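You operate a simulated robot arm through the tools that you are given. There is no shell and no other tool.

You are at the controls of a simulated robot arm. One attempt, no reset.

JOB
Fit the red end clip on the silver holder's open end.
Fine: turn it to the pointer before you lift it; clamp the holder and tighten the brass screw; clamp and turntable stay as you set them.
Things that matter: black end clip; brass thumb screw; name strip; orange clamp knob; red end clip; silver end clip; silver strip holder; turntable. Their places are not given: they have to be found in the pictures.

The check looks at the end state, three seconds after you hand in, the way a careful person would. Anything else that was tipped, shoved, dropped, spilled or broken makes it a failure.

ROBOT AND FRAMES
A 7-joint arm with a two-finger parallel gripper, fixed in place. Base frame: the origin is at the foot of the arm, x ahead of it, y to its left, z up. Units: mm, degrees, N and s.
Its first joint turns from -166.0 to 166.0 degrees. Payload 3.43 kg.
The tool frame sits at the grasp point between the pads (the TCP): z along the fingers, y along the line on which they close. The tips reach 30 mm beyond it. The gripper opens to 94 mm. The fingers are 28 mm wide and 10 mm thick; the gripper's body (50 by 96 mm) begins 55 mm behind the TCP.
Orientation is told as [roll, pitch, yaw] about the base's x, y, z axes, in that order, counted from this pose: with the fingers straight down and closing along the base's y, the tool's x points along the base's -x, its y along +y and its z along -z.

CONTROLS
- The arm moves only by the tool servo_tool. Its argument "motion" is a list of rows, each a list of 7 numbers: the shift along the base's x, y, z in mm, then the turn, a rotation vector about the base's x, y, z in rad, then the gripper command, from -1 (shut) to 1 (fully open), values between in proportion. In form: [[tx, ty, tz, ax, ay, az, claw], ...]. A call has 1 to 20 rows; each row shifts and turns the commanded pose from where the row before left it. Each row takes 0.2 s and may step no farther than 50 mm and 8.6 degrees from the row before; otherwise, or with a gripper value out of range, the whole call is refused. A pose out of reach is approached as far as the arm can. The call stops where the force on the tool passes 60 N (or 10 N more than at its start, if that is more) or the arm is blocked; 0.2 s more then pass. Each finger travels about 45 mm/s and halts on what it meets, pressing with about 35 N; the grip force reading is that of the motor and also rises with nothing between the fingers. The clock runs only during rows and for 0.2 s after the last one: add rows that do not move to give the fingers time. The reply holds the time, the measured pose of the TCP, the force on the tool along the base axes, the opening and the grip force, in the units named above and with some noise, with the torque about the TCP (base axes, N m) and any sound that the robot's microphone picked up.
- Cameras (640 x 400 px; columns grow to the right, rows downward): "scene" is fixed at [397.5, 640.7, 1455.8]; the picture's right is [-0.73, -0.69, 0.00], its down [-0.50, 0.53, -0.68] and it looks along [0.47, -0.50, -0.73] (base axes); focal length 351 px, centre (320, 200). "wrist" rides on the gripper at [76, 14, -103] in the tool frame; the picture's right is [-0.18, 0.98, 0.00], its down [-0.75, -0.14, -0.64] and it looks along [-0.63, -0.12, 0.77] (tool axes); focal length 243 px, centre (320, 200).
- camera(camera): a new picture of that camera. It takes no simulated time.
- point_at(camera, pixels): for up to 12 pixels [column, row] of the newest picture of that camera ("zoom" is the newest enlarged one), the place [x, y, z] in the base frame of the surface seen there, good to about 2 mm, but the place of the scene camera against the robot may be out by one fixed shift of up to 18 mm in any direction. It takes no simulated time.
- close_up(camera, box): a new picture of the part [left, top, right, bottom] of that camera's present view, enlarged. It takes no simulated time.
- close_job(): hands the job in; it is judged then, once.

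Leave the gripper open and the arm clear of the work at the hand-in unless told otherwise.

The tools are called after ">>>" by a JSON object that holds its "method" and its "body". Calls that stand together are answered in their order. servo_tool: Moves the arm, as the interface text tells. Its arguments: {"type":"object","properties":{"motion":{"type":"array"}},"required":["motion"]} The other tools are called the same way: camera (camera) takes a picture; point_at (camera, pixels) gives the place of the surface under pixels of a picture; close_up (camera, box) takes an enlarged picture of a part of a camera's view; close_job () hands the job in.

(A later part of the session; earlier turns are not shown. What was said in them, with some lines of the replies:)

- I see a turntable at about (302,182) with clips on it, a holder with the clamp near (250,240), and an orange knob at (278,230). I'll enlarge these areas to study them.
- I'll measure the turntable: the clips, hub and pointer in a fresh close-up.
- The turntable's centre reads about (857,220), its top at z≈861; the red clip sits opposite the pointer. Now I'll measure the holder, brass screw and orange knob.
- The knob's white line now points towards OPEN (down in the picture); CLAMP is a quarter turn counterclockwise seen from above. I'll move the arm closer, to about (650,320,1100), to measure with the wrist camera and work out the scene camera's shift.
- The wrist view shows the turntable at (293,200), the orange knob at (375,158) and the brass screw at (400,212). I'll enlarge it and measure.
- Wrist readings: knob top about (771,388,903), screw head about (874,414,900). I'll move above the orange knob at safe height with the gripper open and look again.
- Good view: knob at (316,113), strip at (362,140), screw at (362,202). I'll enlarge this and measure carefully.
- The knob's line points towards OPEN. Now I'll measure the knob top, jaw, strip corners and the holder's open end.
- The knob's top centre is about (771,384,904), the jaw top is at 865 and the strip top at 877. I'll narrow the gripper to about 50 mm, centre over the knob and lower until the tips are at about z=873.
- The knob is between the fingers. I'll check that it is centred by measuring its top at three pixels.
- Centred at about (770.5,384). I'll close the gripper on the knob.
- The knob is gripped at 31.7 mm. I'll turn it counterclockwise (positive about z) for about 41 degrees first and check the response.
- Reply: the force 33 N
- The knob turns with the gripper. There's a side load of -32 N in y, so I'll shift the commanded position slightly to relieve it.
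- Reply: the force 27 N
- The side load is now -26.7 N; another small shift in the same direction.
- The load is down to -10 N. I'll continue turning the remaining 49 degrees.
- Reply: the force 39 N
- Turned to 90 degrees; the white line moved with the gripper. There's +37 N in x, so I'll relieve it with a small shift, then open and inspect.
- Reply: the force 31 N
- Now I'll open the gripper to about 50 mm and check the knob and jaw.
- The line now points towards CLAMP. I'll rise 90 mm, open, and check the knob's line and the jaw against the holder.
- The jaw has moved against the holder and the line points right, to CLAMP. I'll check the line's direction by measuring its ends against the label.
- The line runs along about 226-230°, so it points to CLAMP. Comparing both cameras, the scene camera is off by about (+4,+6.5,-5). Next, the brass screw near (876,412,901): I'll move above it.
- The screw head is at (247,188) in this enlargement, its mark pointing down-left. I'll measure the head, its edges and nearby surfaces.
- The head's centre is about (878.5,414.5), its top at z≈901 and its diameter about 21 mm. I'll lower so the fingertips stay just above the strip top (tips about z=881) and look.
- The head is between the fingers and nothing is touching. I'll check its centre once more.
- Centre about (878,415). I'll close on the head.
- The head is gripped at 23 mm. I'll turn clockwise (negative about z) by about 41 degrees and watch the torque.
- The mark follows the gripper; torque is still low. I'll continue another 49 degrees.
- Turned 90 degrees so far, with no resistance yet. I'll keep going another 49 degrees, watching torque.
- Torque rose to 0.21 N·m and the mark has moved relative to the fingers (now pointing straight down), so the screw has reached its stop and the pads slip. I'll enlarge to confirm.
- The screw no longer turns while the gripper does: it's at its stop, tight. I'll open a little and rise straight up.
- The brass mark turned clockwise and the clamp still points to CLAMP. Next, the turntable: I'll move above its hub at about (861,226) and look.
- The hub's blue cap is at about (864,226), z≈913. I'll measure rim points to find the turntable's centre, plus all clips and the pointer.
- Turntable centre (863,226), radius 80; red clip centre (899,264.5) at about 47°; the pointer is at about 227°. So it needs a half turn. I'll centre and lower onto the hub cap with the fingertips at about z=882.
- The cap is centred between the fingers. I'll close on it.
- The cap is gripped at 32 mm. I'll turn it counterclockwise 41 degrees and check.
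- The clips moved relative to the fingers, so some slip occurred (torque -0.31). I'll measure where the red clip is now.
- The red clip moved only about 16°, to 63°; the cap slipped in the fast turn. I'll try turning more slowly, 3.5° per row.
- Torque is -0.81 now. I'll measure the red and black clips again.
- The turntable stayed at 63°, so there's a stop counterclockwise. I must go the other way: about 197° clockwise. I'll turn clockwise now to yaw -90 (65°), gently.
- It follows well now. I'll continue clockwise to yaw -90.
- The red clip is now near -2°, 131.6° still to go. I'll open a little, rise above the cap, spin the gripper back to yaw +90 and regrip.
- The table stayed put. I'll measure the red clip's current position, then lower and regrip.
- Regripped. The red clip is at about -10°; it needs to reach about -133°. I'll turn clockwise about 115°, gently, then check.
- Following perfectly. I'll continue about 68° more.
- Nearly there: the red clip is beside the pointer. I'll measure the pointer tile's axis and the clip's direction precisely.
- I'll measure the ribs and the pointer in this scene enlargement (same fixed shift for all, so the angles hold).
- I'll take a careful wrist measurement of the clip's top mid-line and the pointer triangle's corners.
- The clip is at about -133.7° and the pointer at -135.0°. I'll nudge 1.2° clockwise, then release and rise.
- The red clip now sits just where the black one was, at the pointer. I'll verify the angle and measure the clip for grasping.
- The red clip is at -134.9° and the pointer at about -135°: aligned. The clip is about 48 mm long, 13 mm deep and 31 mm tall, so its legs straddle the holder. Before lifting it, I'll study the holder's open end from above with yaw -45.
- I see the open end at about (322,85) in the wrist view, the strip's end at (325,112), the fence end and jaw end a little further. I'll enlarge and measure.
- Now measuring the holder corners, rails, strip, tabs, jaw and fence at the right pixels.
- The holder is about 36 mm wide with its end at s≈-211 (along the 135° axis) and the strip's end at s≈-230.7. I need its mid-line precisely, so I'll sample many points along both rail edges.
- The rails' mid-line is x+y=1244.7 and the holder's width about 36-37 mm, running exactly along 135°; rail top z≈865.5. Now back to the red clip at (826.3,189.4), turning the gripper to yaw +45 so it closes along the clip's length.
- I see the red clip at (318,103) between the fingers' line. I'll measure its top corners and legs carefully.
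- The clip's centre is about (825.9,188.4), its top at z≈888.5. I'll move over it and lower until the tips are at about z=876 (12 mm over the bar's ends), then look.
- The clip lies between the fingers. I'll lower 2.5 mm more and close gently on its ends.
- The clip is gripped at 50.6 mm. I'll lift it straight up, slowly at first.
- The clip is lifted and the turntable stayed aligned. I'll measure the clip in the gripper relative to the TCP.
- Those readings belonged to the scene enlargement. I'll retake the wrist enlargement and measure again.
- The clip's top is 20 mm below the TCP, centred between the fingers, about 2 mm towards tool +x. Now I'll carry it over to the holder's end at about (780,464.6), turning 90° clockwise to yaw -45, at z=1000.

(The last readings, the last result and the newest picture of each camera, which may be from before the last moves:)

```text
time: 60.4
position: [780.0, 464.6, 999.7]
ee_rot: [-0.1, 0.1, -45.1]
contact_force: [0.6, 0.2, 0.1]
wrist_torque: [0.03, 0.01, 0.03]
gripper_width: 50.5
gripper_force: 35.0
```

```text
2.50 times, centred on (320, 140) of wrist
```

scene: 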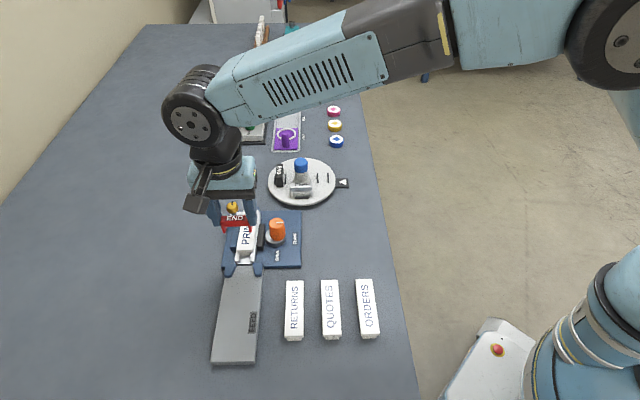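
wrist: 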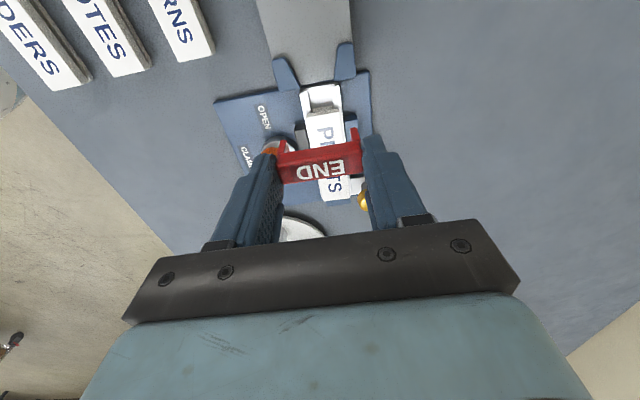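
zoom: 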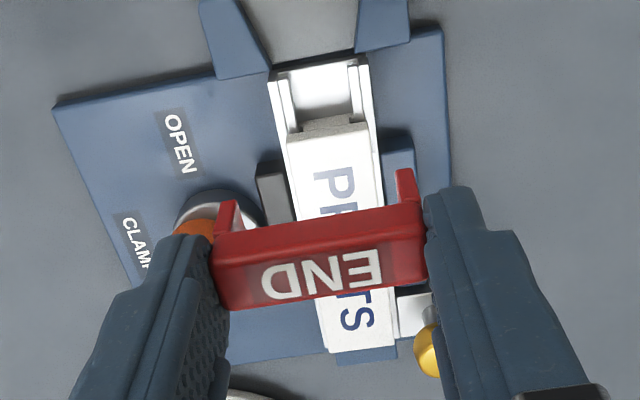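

The clip is now square across the holder, END upright from the tray side. I'll measure the clip and rails together.

>>> {"method": "point_at", "body": {"camera": "zoom", "pixels": [[222, 270], [232, 303], [420, 235], [424, 275], [320, 247], [330, 288], [230, 205], [403, 175], [275, 90], [366, 80], [285, 150], [374, 130]]}}

>>> {"method": "point_at", "body": {"camera": "zoom", "pixels": [[224, 272], [234, 301], [418, 237], [422, 273], [310, 249], [340, 286], [231, 207], [404, 177], [277, 100], [368, 90], [287, 160], [376, 140]]}}

```text
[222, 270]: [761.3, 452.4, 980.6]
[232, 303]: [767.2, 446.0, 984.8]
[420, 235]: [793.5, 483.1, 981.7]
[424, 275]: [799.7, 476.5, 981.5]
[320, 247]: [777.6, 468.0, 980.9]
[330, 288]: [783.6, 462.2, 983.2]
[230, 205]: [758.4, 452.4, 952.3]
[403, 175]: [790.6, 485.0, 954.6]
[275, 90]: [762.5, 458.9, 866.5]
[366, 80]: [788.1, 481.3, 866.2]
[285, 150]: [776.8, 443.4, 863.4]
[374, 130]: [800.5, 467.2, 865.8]
```

```text
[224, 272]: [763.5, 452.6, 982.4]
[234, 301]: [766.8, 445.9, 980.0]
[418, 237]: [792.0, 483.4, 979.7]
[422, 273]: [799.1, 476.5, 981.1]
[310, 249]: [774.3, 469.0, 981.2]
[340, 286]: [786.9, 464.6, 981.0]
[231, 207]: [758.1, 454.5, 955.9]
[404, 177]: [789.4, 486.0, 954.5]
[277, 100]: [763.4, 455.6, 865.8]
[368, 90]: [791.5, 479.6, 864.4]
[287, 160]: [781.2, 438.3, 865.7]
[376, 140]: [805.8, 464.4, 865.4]
```

The clip's centre is at x+y≈1244.5, matching the holder's mid-line 1244.65, and s≈-222.8. I'll shift it 2.5 mm towards the open end (s≈-220) for clearance to the strip, then lower until the legs are just above the rails.

>>> {"method": "servo_tool", "body": {"motion": [[-1.9, 1.9, 0, 0, 0, 0, -1], [0, 0, -20, 0, 0, 0, -1], [0, 0, -20, 0, 0, 0, -1], [0, 0, -15, 0, 0, 0, -1], [0, 0, -10, 0, 0, 0, -1], [0, 0, -7, 0, 0, 0, -1], [0, 0, 0, 0, 0, 0, -1], [0, 0, 0, 0, 0, 0, -1]]}}

>>> {"method": "camera", "body": {"camera": "wrist"}}

>>> {"method": "close_up", "body": {"camera": "scene", "box": [210, 210, 300, 280]}}

>>> {"method": "close_up", "body": {"camera": "wrist", "box": [240, 100, 400, 220]}}

```text
time: 62.2
position: [777.4, 467.1, 927.0]
ee_rot: [0.0, 0.0, -45.0]
contact_force: [0.5, -0.4, -0.5]
wrist_torque: [-0.01, -0.02, 0.03]
gripper_width: 50.5
gripper_force: 35.0
```

```text
taken
```

wrist: 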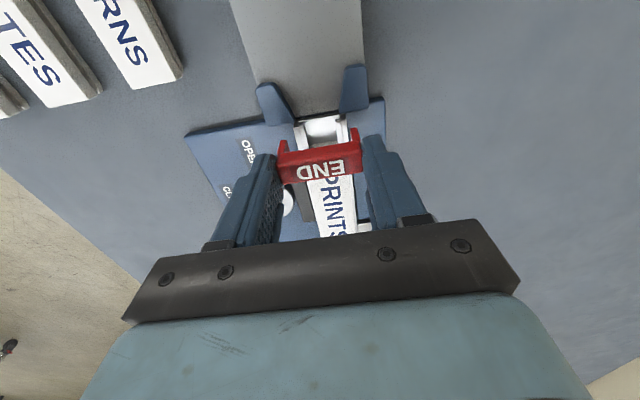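

```text
5.71 times, centred on (255, 245) of scene
```

zoom: 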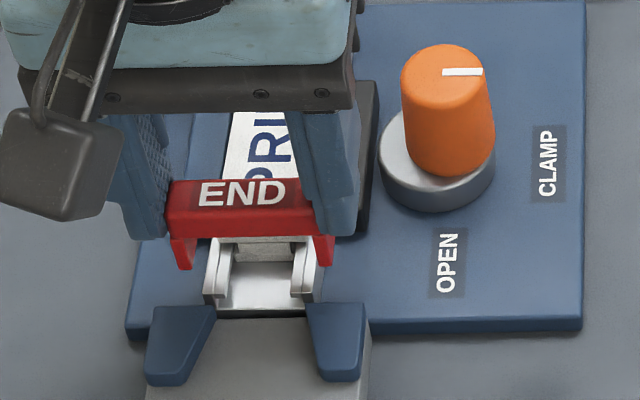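

```text
3.33 times, centred on (320, 160) of wrist
```

zoom: 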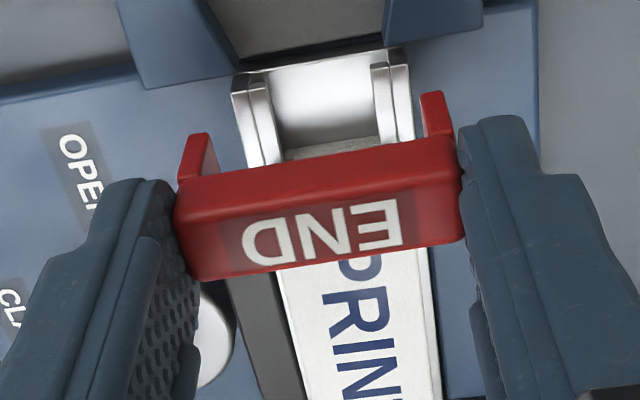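

The legs hang just above the rails and straddle them. One more close measurement of leg edges against rail edges before lowering.

>>> {"method": "close_up", "body": {"camera": "wrist", "box": [270, 105, 370, 175]}}

```text
5.71 times, centred on (320, 140) of wrist
```

zoom: 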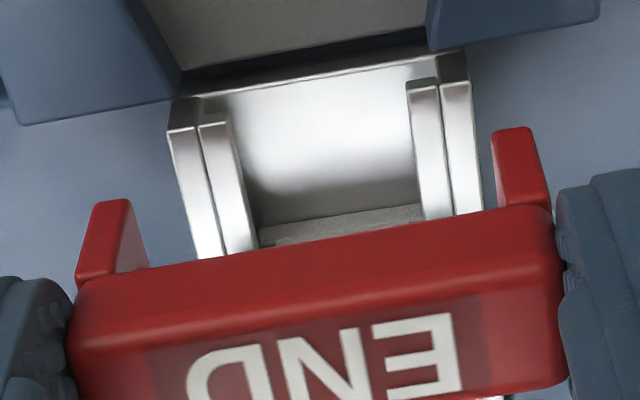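

>>> {"method": "point_at", "body": {"camera": "zoom", "pixels": [[124, 206], [99, 208], [120, 206], [498, 136], [524, 133], [502, 136], [172, 140], [466, 90], [182, 180], [472, 130], [190, 210], [476, 160]]}}

>>> {"method": "point_at", "body": {"camera": "zoom", "pixels": [[124, 208], [99, 210], [121, 208], [498, 138], [524, 135], [502, 138], [173, 145], [466, 95], [183, 185], [472, 135], [191, 215], [476, 165]]}}

```text
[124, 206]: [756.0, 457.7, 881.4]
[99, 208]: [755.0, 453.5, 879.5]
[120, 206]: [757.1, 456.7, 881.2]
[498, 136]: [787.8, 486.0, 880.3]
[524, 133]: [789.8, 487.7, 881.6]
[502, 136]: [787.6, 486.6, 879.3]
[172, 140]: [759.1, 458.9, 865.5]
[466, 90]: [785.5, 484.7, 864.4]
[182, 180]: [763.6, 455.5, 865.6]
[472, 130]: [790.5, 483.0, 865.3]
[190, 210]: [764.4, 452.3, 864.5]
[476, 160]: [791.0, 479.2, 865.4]
```

```text
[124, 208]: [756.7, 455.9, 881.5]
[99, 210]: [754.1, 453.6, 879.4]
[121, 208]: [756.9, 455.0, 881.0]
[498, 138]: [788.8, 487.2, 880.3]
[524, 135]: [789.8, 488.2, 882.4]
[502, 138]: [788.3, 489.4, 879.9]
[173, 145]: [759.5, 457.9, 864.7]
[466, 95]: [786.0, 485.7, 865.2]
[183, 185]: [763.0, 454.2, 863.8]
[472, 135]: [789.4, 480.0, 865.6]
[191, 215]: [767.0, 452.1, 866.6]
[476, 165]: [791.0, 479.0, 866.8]
```

Leg gap ≈42.6 mm around a 37 mm wide holder, centres agreeing within half a millimetre. I'll lower slowly past the rail tops and watch the force.

>>> {"method": "servo_tool", "body": {"motion": [[0, 0, -3, 0, 0, 0, -1], [0, 0, -3, 0, 0, 0, -1], [0, 0, -3, 0, 0, 0, -1], [0, 0, -3, 0, 0, 0, -1], [0, 0, -3, 0, 0, 0, -1], [0, 0, 0, 0, 0, 0, -1]]}}

>>> {"method": "close_up", "body": {"camera": "wrist", "box": [270, 105, 370, 175]}}

>>> {"method": "close_up", "body": {"camera": "scene", "box": [210, 210, 300, 280]}}

```text
time: 63.6
position: [777.4, 467.4, 912.0]
ee_rot: [0.0, 0.0, -45.0]
contact_force: [0.1, -0.9, -0.5]
wrist_torque: [-0.01, 0.02, 0.01]
gripper_width: 50.8
gripper_force: 34.6
```

```text
5.71 times, centred on (320, 140) of wrist
```

zoom: 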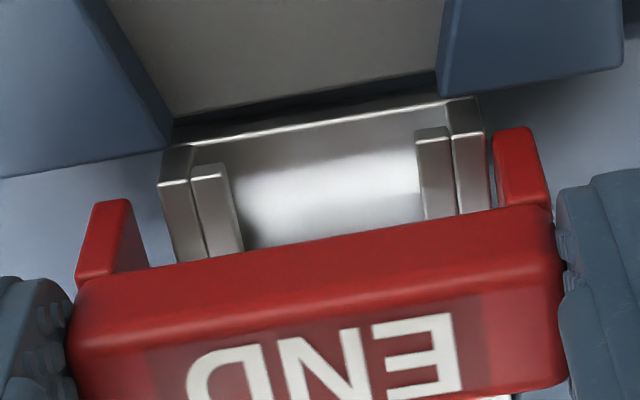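

```text
5.71 times, centred on (255, 245) of scene
```

zoom: 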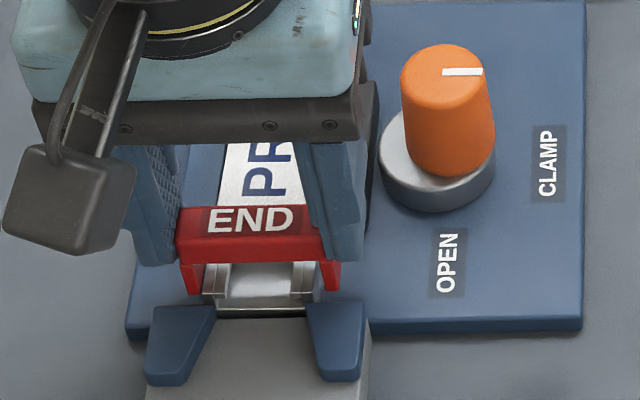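

No contact yet; the legs straddle the rails. Lowering further in small steps.

>>> {"method": "servo_tool", "body": {"motion": [[0, 0, -2, 0, 0, 0, -1], [0, 0, -2, 0, 0, 0, -1], [0, 0, -1.5, 0, 0, 0, -1], [0, 0, -1.5, 0, 0, 0, -1], [0, 0, 0, 0, 0, 0, -1]]}}

>>> {"method": "close_up", "body": {"camera": "scene", "box": [210, 210, 300, 280]}}

```text
time: 64.8
position: [777.8, 465.1, 905.6]
ee_rot: [0.0, 0.0, -45.0]
contact_force: [-0.7, 1.0, 0.3]
wrist_torque: [0.0, 0.0, 0.05]
gripper_width: 50.6
gripper_force: 35.0
```

```text
5.71 times, centred on (255, 245) of scene
```

zoom: 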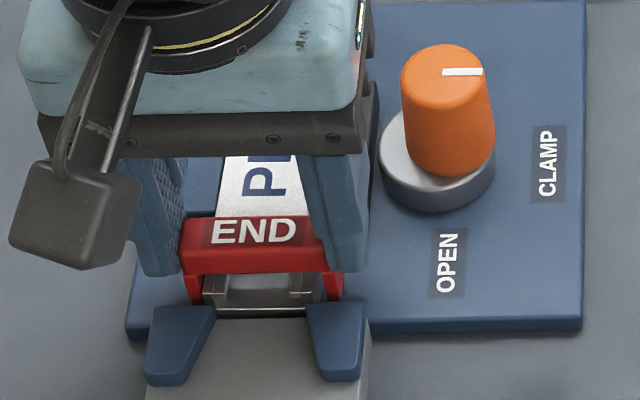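

Still no contact force. I'll continue down in 0.7 mm steps.

>>> {"method": "servo_tool", "body": {"motion": [[0, 0, -0.8, 0, 0, 0, -1], [0, 0, -0.8, 0, 0, 0, -1], [0, 0, -0.7, 0, 0, 0, -1], [0, 0, -0.7, 0, 0, 0, -1], [0, 0, 0, 0, 0, 0, -1]]}}

```text
time: 66.0
position: [777.7, 465.9, 902.1]
ee_rot: [0.0, 0.0, -45.0]
contact_force: [0.7, -0.7, 0.5]
wrist_torque: [-0.03, -0.01, 0.01]
gripper_width: 50.5
gripper_force: 34.5
```

>>> {"method": "close_up", "body": {"camera": "wrist", "box": [270, 105, 370, 175]}}

>>> {"method": "servo_tool", "body": {"motion": [[0, 0, -0.6, 0, 0, 0, -1], [0, 0, -0.6, 0, 0, 0, -1], [0, 0, -0.6, 0, 0, 0, -1], [0, 0, 0, 0, 0, 0, -1]]}}

```text
5.71 times, centred on (320, 140) of wrist
```

zoom: 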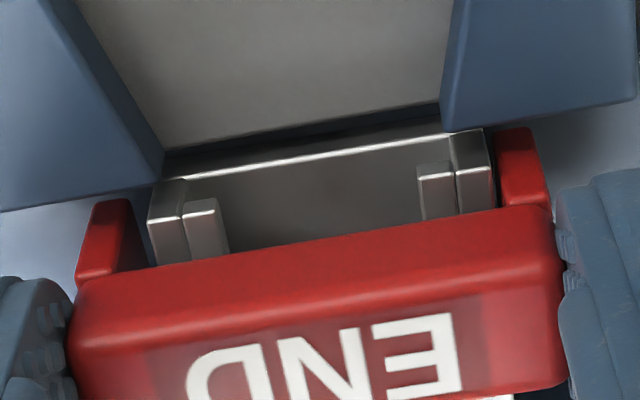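

```text
time: 67.0
position: [777.7, 466.8, 901.8]
ee_rot: [-0.1, -0.1, -45.0]
contact_force: [0.2, 0.3, -0.1]
wrist_torque: [0.0, -0.01, -0.01]
gripper_width: 50.2
gripper_force: 35.3
```

No contact yet (commanded z≈900.5). Continuing down in 0.6 mm steps.

>>> {"method": "servo_tool", "body": {"motion": [[0, 0, -0.6, 0, 0, 0, -1], [0, 0, -0.6, 0, 0, 0, -1], [0, 0, 0, 0, 0, 0, -1]]}}

>>> {"method": "close_up", "body": {"camera": "scene", "box": [210, 210, 300, 280]}}

```text
time: 67.8
position: [778.1, 465.4, 899.3]
ee_rot: [0.0, 0.0, -45.0]
contact_force: [-0.1, -0.1, 0.0]
wrist_torque: [-0.05, 0.01, 0.02]
gripper_width: 50.3
gripper_force: 35.1
```

```text
5.71 times, centred on (255, 245) of scene
```

zoom: 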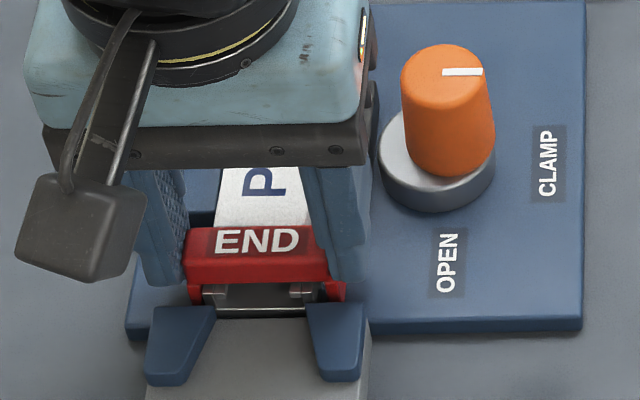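

The bar is close to the rails. Continuing gently.

>>> {"method": "servo_tool", "body": {"motion": [[0, 0, -0.5, 0, 0, 0, -1], [0, 0, -0.5, 0, 0, 0, -1], [0, 0, 0, 0, 0, 0, -1]]}}

>>> {"method": "close_up", "body": {"camera": "wrist", "box": [260, 95, 380, 185]}}

>>> {"method": "point_at", "body": {"camera": "zoom", "pixels": [[300, 330], [350, 330], [400, 310], [250, 340], [140, 235], [490, 180], [180, 200], [470, 155], [100, 180], [560, 130]]}}

```text
time: 68.6
position: [778.0, 464.2, 900.1]
ee_rot: [0.1, 0.0, -45.0]
contact_force: [-1.0, -0.7, 7.6]
wrist_torque: [-0.05, 0.02, -0.02]
gripper_width: 50.6
gripper_force: 35.2
```

```text
4.44 times, centred on (320, 140) of wrist
```

zoom: 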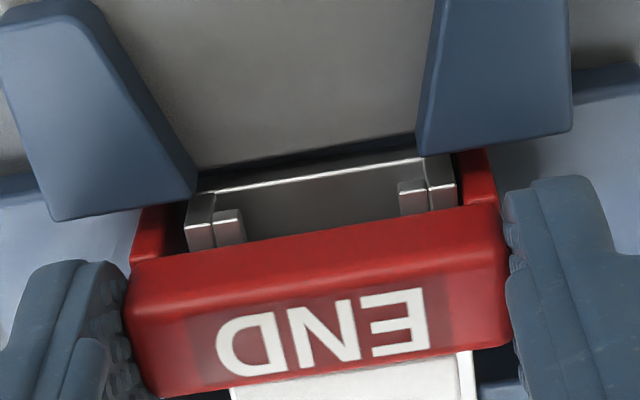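

```text
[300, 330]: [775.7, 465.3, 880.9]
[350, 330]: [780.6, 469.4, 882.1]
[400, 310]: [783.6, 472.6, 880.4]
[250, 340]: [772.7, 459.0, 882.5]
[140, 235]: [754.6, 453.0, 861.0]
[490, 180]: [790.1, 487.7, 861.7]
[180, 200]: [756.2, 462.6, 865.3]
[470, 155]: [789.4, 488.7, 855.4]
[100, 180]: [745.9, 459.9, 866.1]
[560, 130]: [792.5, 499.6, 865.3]
```

Contact: +7.6 N upward, clip top at z≈881. I'll press a little more to seat it fully and listen for a sound.

>>> {"method": "servo_tool", "body": {"motion": [[0, 0, -0.5, 0, 0, 0, -1], [0, 0, -0.5, 0, 0, 0, -1], [0, 0, 0, 0, 0, 0, -1]]}}

>>> {"method": "close_up", "body": {"camera": "scene", "box": [220, 225, 280, 280]}}

```text
time: 69.4
position: [778.1, 466.5, 898.5]
ee_rot: [0.1, 0.1, -45.0]
contact_force: [2.0, -1.5, 20.2]
wrist_torque: [-0.09, -0.01, 0.0]
gripper_width: 50.6
gripper_force: 35.3
```

```text
7.27 times, centred on (250, 252) of scene
```

zoom: 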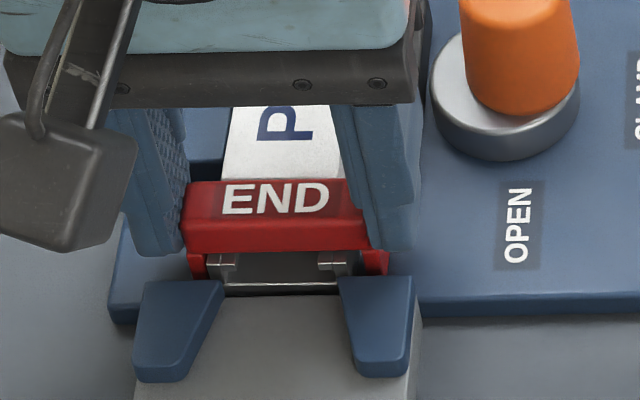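

20 N with linear stiffness. I'll press slightly more (to about 30-35 N) to see whether anything clicks.

>>> {"method": "servo_tool", "body": {"motion": [[0, 0, -0.5, 0, 0, 0, -1], [0, 0, -0.5, 0, 0, 0, -1], [0, 0, 0, 0, 0, 0, -1]]}}

>>> {"method": "close_up", "body": {"camera": "wrist", "box": [260, 95, 380, 185]}}

>>> {"method": "point_at", "body": {"camera": "zoom", "pixels": [[300, 330], [350, 330], [400, 310], [250, 340], [200, 350], [450, 310], [300, 300], [380, 285]]}}

```text
time: 70.2
position: [777.5, 465.9, 897.2]
ee_rot: [0.2, 0.0, -45.1]
contact_force: [4.5, -0.6, 29.8]
wrist_torque: [-0.05, -0.16, 0.0]
gripper_width: 50.5
gripper_force: 35.1
```

```text
4.44 times, centred on (320, 140) of wrist
```

zoom: 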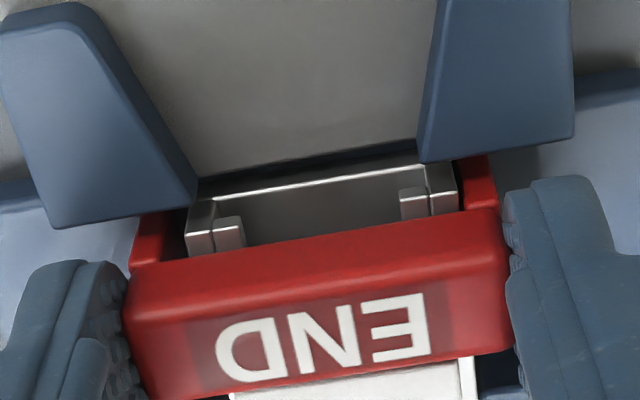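

```text
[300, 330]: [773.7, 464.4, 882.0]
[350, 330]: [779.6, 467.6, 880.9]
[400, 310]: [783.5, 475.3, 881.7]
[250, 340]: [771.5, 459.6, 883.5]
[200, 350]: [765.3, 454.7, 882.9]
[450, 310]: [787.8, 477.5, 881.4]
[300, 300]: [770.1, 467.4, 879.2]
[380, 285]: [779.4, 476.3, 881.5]
```

No click; it's firmly seated at 30 N with its top at z≈881.5. I'll ease the load by raising 1.8 mm, then open the fingers slowly.

>>> {"method": "servo_tool", "body": {"motion": [[0, 0, 0.9, 0, 0, 0, -1], [0, 0, 0.9, 0, 0, 0, -1], [0, 0, 0, 0, 0, 0, -1]]}}

```text
time: 71.0
position: [776.8, 465.9, 896.4]
ee_rot: [-0.2, 0.0, -44.9]
contact_force: [3.9, 3.3, 15.7]
wrist_torque: [0.16, -0.21, 0.0]
gripper_width: 50.5
gripper_force: 34.8
```

Load is down to 16 N. Opening slowly to about 58 mm.

>>> {"method": "servo_tool", "body": {"motion": [[0, 0, 0, 0, 0, 0, 0.1], [0, 0, 0, 0, 0, 0, 0.15], [0, 0, 0, 0, 0, 0, 0.22], [0, 0, 0, 0, 0, 0, 0.22]]}}

>>> {"method": "close_up", "body": {"camera": "wrist", "box": [240, 85, 400, 205]}}

>>> {"method": "close_up", "body": {"camera": "scene", "box": [210, 210, 300, 280]}}

```text
time: 72.0
position: [778.9, 465.9, 897.6]
ee_rot: [0.0, 0.0, -45.0]
contact_force: [0.4, -0.1, 0.1]
wrist_torque: [-0.01, 0.01, -0.01]
gripper_width: 57.6
gripper_force: 0.0
```

```text
3.33 times, centred on (320, 145) of wrist
```

zoom: 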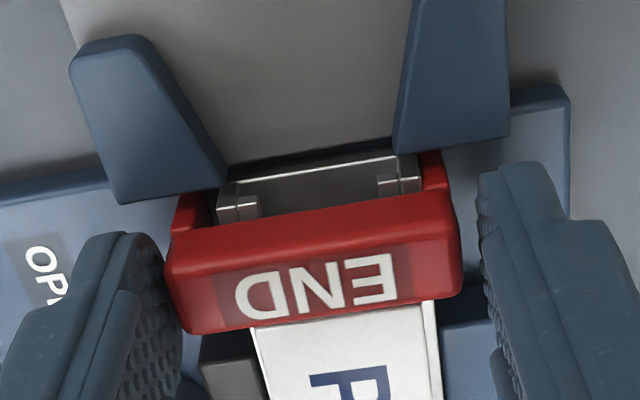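

```text
5.71 times, centred on (255, 245) of scene
```

zoom: 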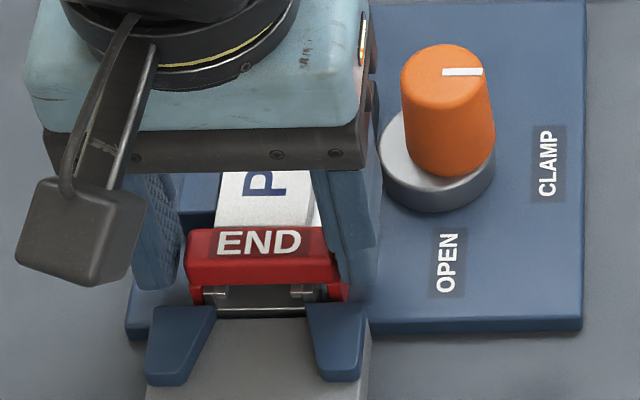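

Released; the clip stays seated. I'll open a touch more and rise straight up.

>>> {"method": "servo_tool", "body": {"motion": [[0, 0, 0, 0, 0, 0, 0.32], [0, 0, 0, 0, 0, 0, 0.32], [0, 0, 3, 0, 0, 0, 0.32], [0, 0, 7, 0, 0, 0, 0.32], [0, 0, 20, 0, 0, 0, 0.32], [0, 0, 35, 0, 0, 0, 0.32], [0, 0, 40, 0, 0, 0, 0.32], [0, 0, 0, 0, 0, 0, 0.32]]}}

>>> {"method": "camera", "body": {"camera": "wrist"}}

>>> {"method": "close_up", "body": {"camera": "scene", "box": [210, 200, 300, 280]}}

>>> {"method": "close_up", "body": {"camera": "wrist", "box": [260, 60, 380, 150]}}

```text
time: 73.8
position: [778.2, 465.7, 1005.3]
ee_rot: [0.0, 0.0, -45.0]
contact_force: [0.4, 0.2, 0.4]
wrist_torque: [-0.01, -0.01, -0.03]
gripper_width: 62.2
gripper_force: 0.0
```

```text
taken
```

wrist: 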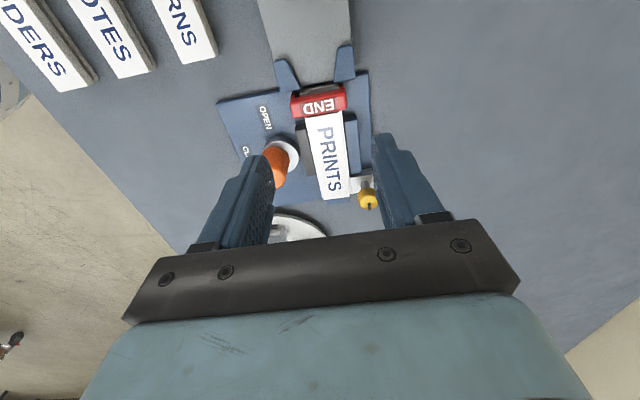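

```text
5.00 times, centred on (255, 240) of scene
```

zoom: 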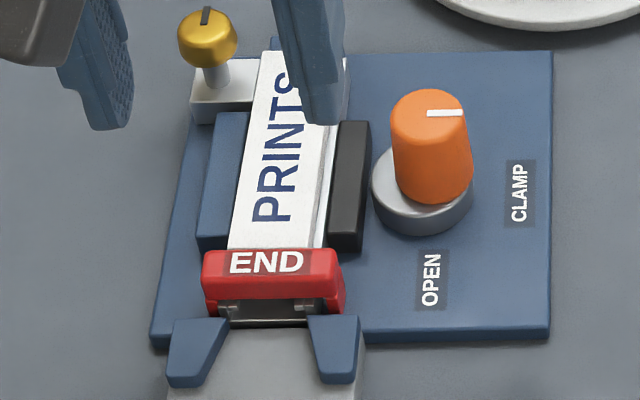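

```text
4.44 times, centred on (320, 105) of wrist
```

zoom: 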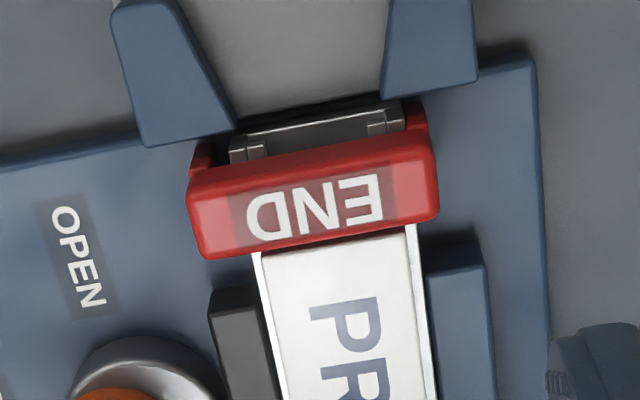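

The clip sits across the holder's open end. I'll measure whether it is level, and its position.

>>> {"method": "point_at", "body": {"camera": "zoom", "pixels": [[200, 200], [215, 250], [428, 160], [432, 212], [310, 180], [325, 230], [200, 160], [412, 115], [240, 150], [395, 125], [300, 265], [390, 240]]}}

>>> {"method": "point_at", "body": {"camera": "zoom", "pixels": [[202, 202], [217, 248], [426, 162], [430, 210], [300, 184], [330, 228], [202, 162], [414, 117], [250, 192], [380, 168], [265, 240], [385, 220]]}}

```text
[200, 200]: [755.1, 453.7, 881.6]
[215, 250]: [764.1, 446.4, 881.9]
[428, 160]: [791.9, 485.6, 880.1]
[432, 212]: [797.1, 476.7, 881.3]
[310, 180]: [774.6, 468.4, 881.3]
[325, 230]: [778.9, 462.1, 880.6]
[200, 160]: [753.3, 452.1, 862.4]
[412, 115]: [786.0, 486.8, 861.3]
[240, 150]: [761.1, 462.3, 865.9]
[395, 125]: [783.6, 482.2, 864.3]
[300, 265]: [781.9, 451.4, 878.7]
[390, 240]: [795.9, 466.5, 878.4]
```

```text
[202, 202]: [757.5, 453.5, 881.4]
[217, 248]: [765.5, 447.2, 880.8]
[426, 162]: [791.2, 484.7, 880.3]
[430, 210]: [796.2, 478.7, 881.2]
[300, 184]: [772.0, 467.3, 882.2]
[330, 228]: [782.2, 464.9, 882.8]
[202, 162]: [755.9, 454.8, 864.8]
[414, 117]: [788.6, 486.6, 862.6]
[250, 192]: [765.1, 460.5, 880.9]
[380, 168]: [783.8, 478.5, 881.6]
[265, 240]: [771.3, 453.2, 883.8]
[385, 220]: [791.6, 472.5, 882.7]
```

Level at z≈881.3, centred across the holder, s≈-220. Now I'll verify the brass screw's mark angle and the clamp and turntable in the scene.

>>> {"method": "camera", "body": {"camera": "scene"}}

>>> {"method": "close_up", "body": {"camera": "wrist", "box": [330, 170, 400, 220]}}

>>> {"method": "close_up", "body": {"camera": "scene", "box": [215, 190, 265, 230]}}

>>> {"method": "point_at", "body": {"camera": "zoom", "pixels": [[230, 130], [230, 155], [232, 175], [200, 160], [260, 160]]}}

```text
taken
```

scene: 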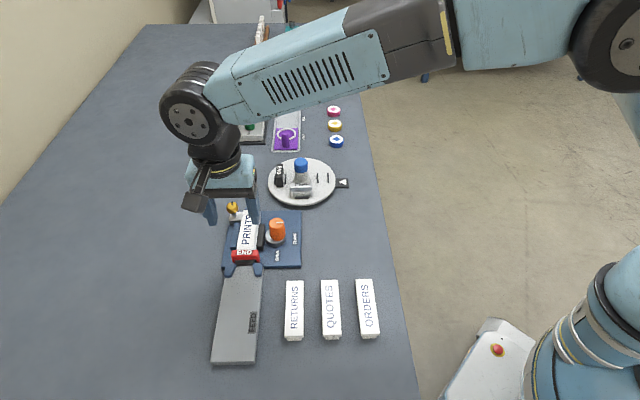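

```text
8.00 times, centred on (365, 195) of wrist
```

zoom: 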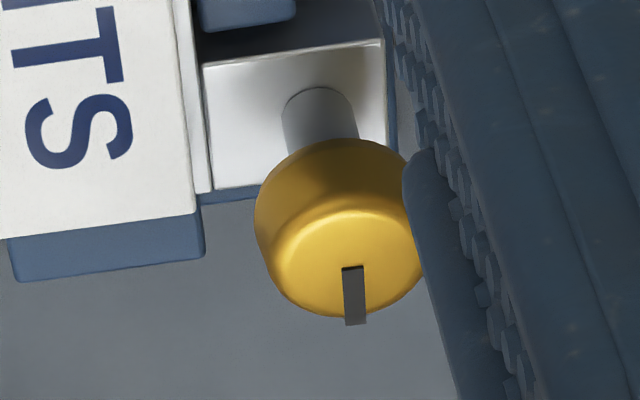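

```text
10.00 times, centred on (240, 210) of scene
```

zoom: 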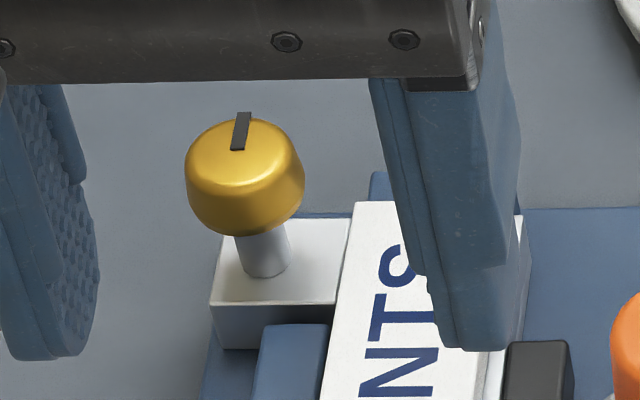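

```text
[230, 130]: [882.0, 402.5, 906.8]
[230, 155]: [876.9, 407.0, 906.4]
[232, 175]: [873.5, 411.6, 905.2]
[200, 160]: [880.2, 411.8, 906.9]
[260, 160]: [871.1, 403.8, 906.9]
```

The screw's mark turned exactly 90° clockwise to its stop, the clamp is at CLAMP, and the turntable is still at the pointer. Now I'll retract the arm up and back, gripper open.

>>> {"method": "servo_tool", "body": {"motion": [[0, 0, 40, 0, 0, 0, 0.32], [0, 0, 45, 0, 0, 0, 0.5], [0, 0, 45, 0, 0, 0, 1], [-30, -28, 40, 0, 0, 0.08, 1], [-30, -28, 0, 0, 0, 0.1, 1], [-30, -28, 0, 0, 0, 0.1, 1], [-30, -28, 0, 0, 0, 0.1, 1], [-30, -28, 0, 0, 0, 0.1, 1], [-30, -28, 0, 0, 0, 0.1, 1], [-30, -28, 0, 0, 0, 0.1, 1], [-30, -28, 0, 0, 0, 0.1, 1], [-30, -28, 0, 0, 0, 0, 1], [0, 0, 0, 0, 0, 0, 1], [0, 0, 0, 0, 0, 0, 1]]}}

>>> {"method": "camera", "body": {"camera": "scene"}}

>>> {"method": "close_up", "body": {"camera": "scene", "box": [250, 140, 360, 210]}}

>>> {"method": "close_up", "body": {"camera": "scene", "box": [210, 195, 310, 275]}}

```text
refused: row 4 steps farther than a row can; nothing moved
```

```text
taken
```

scene: 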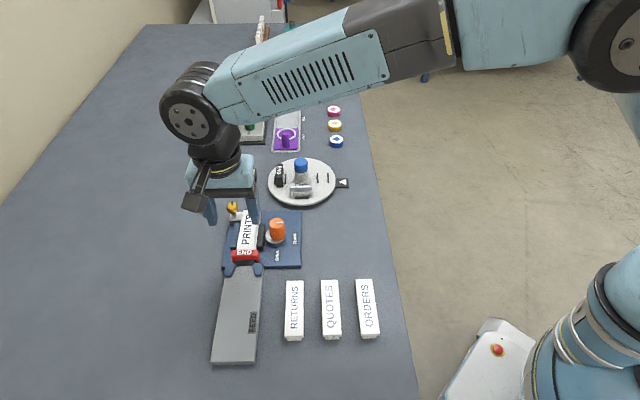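

```text
5.71 times, centred on (305, 175) of scene
```

zoom: 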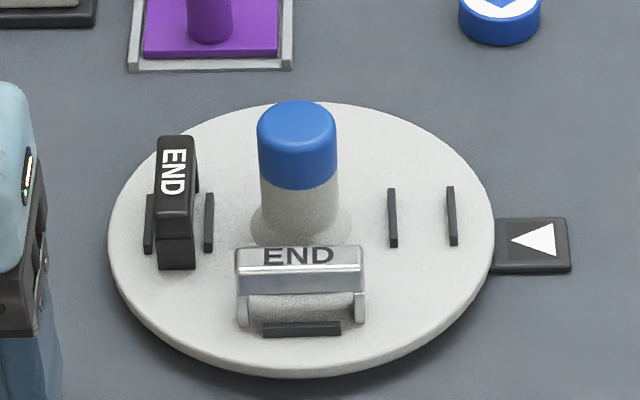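

```text
5.00 times, centred on (260, 235) of scene
```

zoom: 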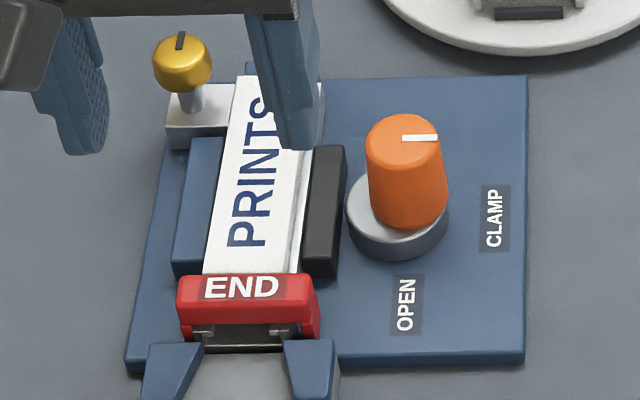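

The call was refused because one row was longer than 50 mm. I'll send it again with shorter steps: first straight up, then back.

>>> {"method": "servo_tool", "body": {"motion": [[0, 0, 40, 0, 0, 0, 0.32], [0, 0, 45, 0, 0, 0, 0.5], [0, 0, 45, 0, 0, 0, 1], [0, 0, 40, 0, 0, 0, 1], [-30, -28, 0, 0, 0, 0.1, 1], [-30, -28, 0, 0, 0, 0.1, 1], [-30, -28, 0, 0, 0, 0.1, 1], [-30, -28, 0, 0, 0, 0.1, 1], [-30, -28, 0, 0, 0, 0.1, 1], [-30, -28, 0, 0, 0, 0.1, 1], [-30, -28, 0, 0, 0, 0.1, 1], [-30, -28, 0, 0, 0, 0.085, 1], [-30, -28, 0, 0, 0, 0, 1], [0, 0, 0, 0, 0, 0, 1], [0, 0, 0, 0, 0, 0, 1]]}}

>>> {"method": "camera", "body": {"camera": "scene"}}

>>> {"method": "close_up", "body": {"camera": "scene", "box": [210, 195, 310, 275]}}

```text
time: 77.0
position: [507.4, 214.6, 1171.9]
ee_rot: [0.0, 0.1, -0.1]
contact_force: [-0.7, -0.6, -0.1]
wrist_torque: [0.0, 0.03, 0.03]
gripper_width: 93.9
gripper_force: 0.0
```

```text
taken
```

scene: 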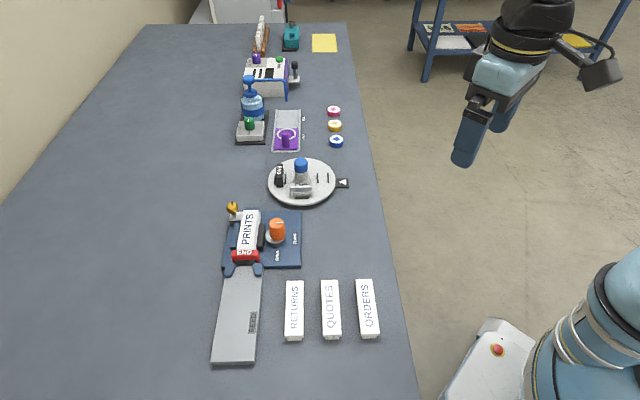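

```text
5.00 times, centred on (260, 235) of scene
```

zoom: 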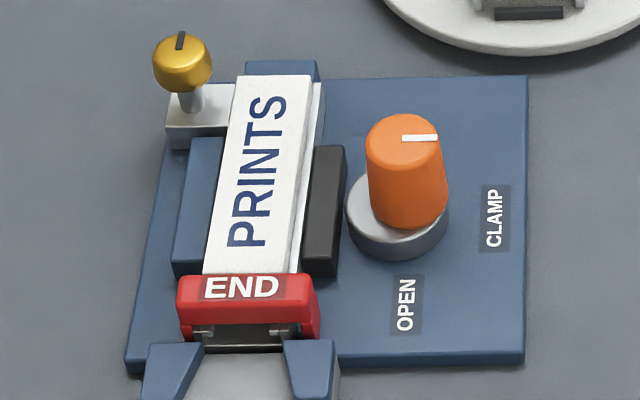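

The arm is clear and the gripper is open. The red clip sits level across the holder's open end, and PRINTS is still in place. The clamp knob points to CLAMP, the brass screw is tight against its stop, and the turntable's empty red slot is at the pointer. The silver and black clips are still standing. I'm handing in.

>>> {"method": "close_job", "body": {}}

```text
The job is handed in.
```

I fitted the red end clip on the silver holder's open end, and the job is handed in. I don't have the check's result. These are from the last pictures and readings before hand-in:

- **Red clip:** It sits level across the holder, with about 3 mm of the holder showing past it. It took a 30 N press without moving further. There was no click.
- **Turntable:** I turned it until the red clip was at the pointer, within about half a degree, before lifting the clip. It hit a stop when I first tried turning it counterclockwise, so I went the long way round, clockwise. It did not move afterwards, and the black and silver clips are still standing on it.
- **Clamp:** The orange knob is turned to CLAMP and the jaw is against the holder.
- **Brass screw:** I turned it clockwise. It stopped after about 90 degrees and the gripper then slipped on it, so I took it as tight.
- **The rest:** The PRINTS strip is still in the holder, I saw nothing else moved, and the arm is back near its start position with the gripper open.
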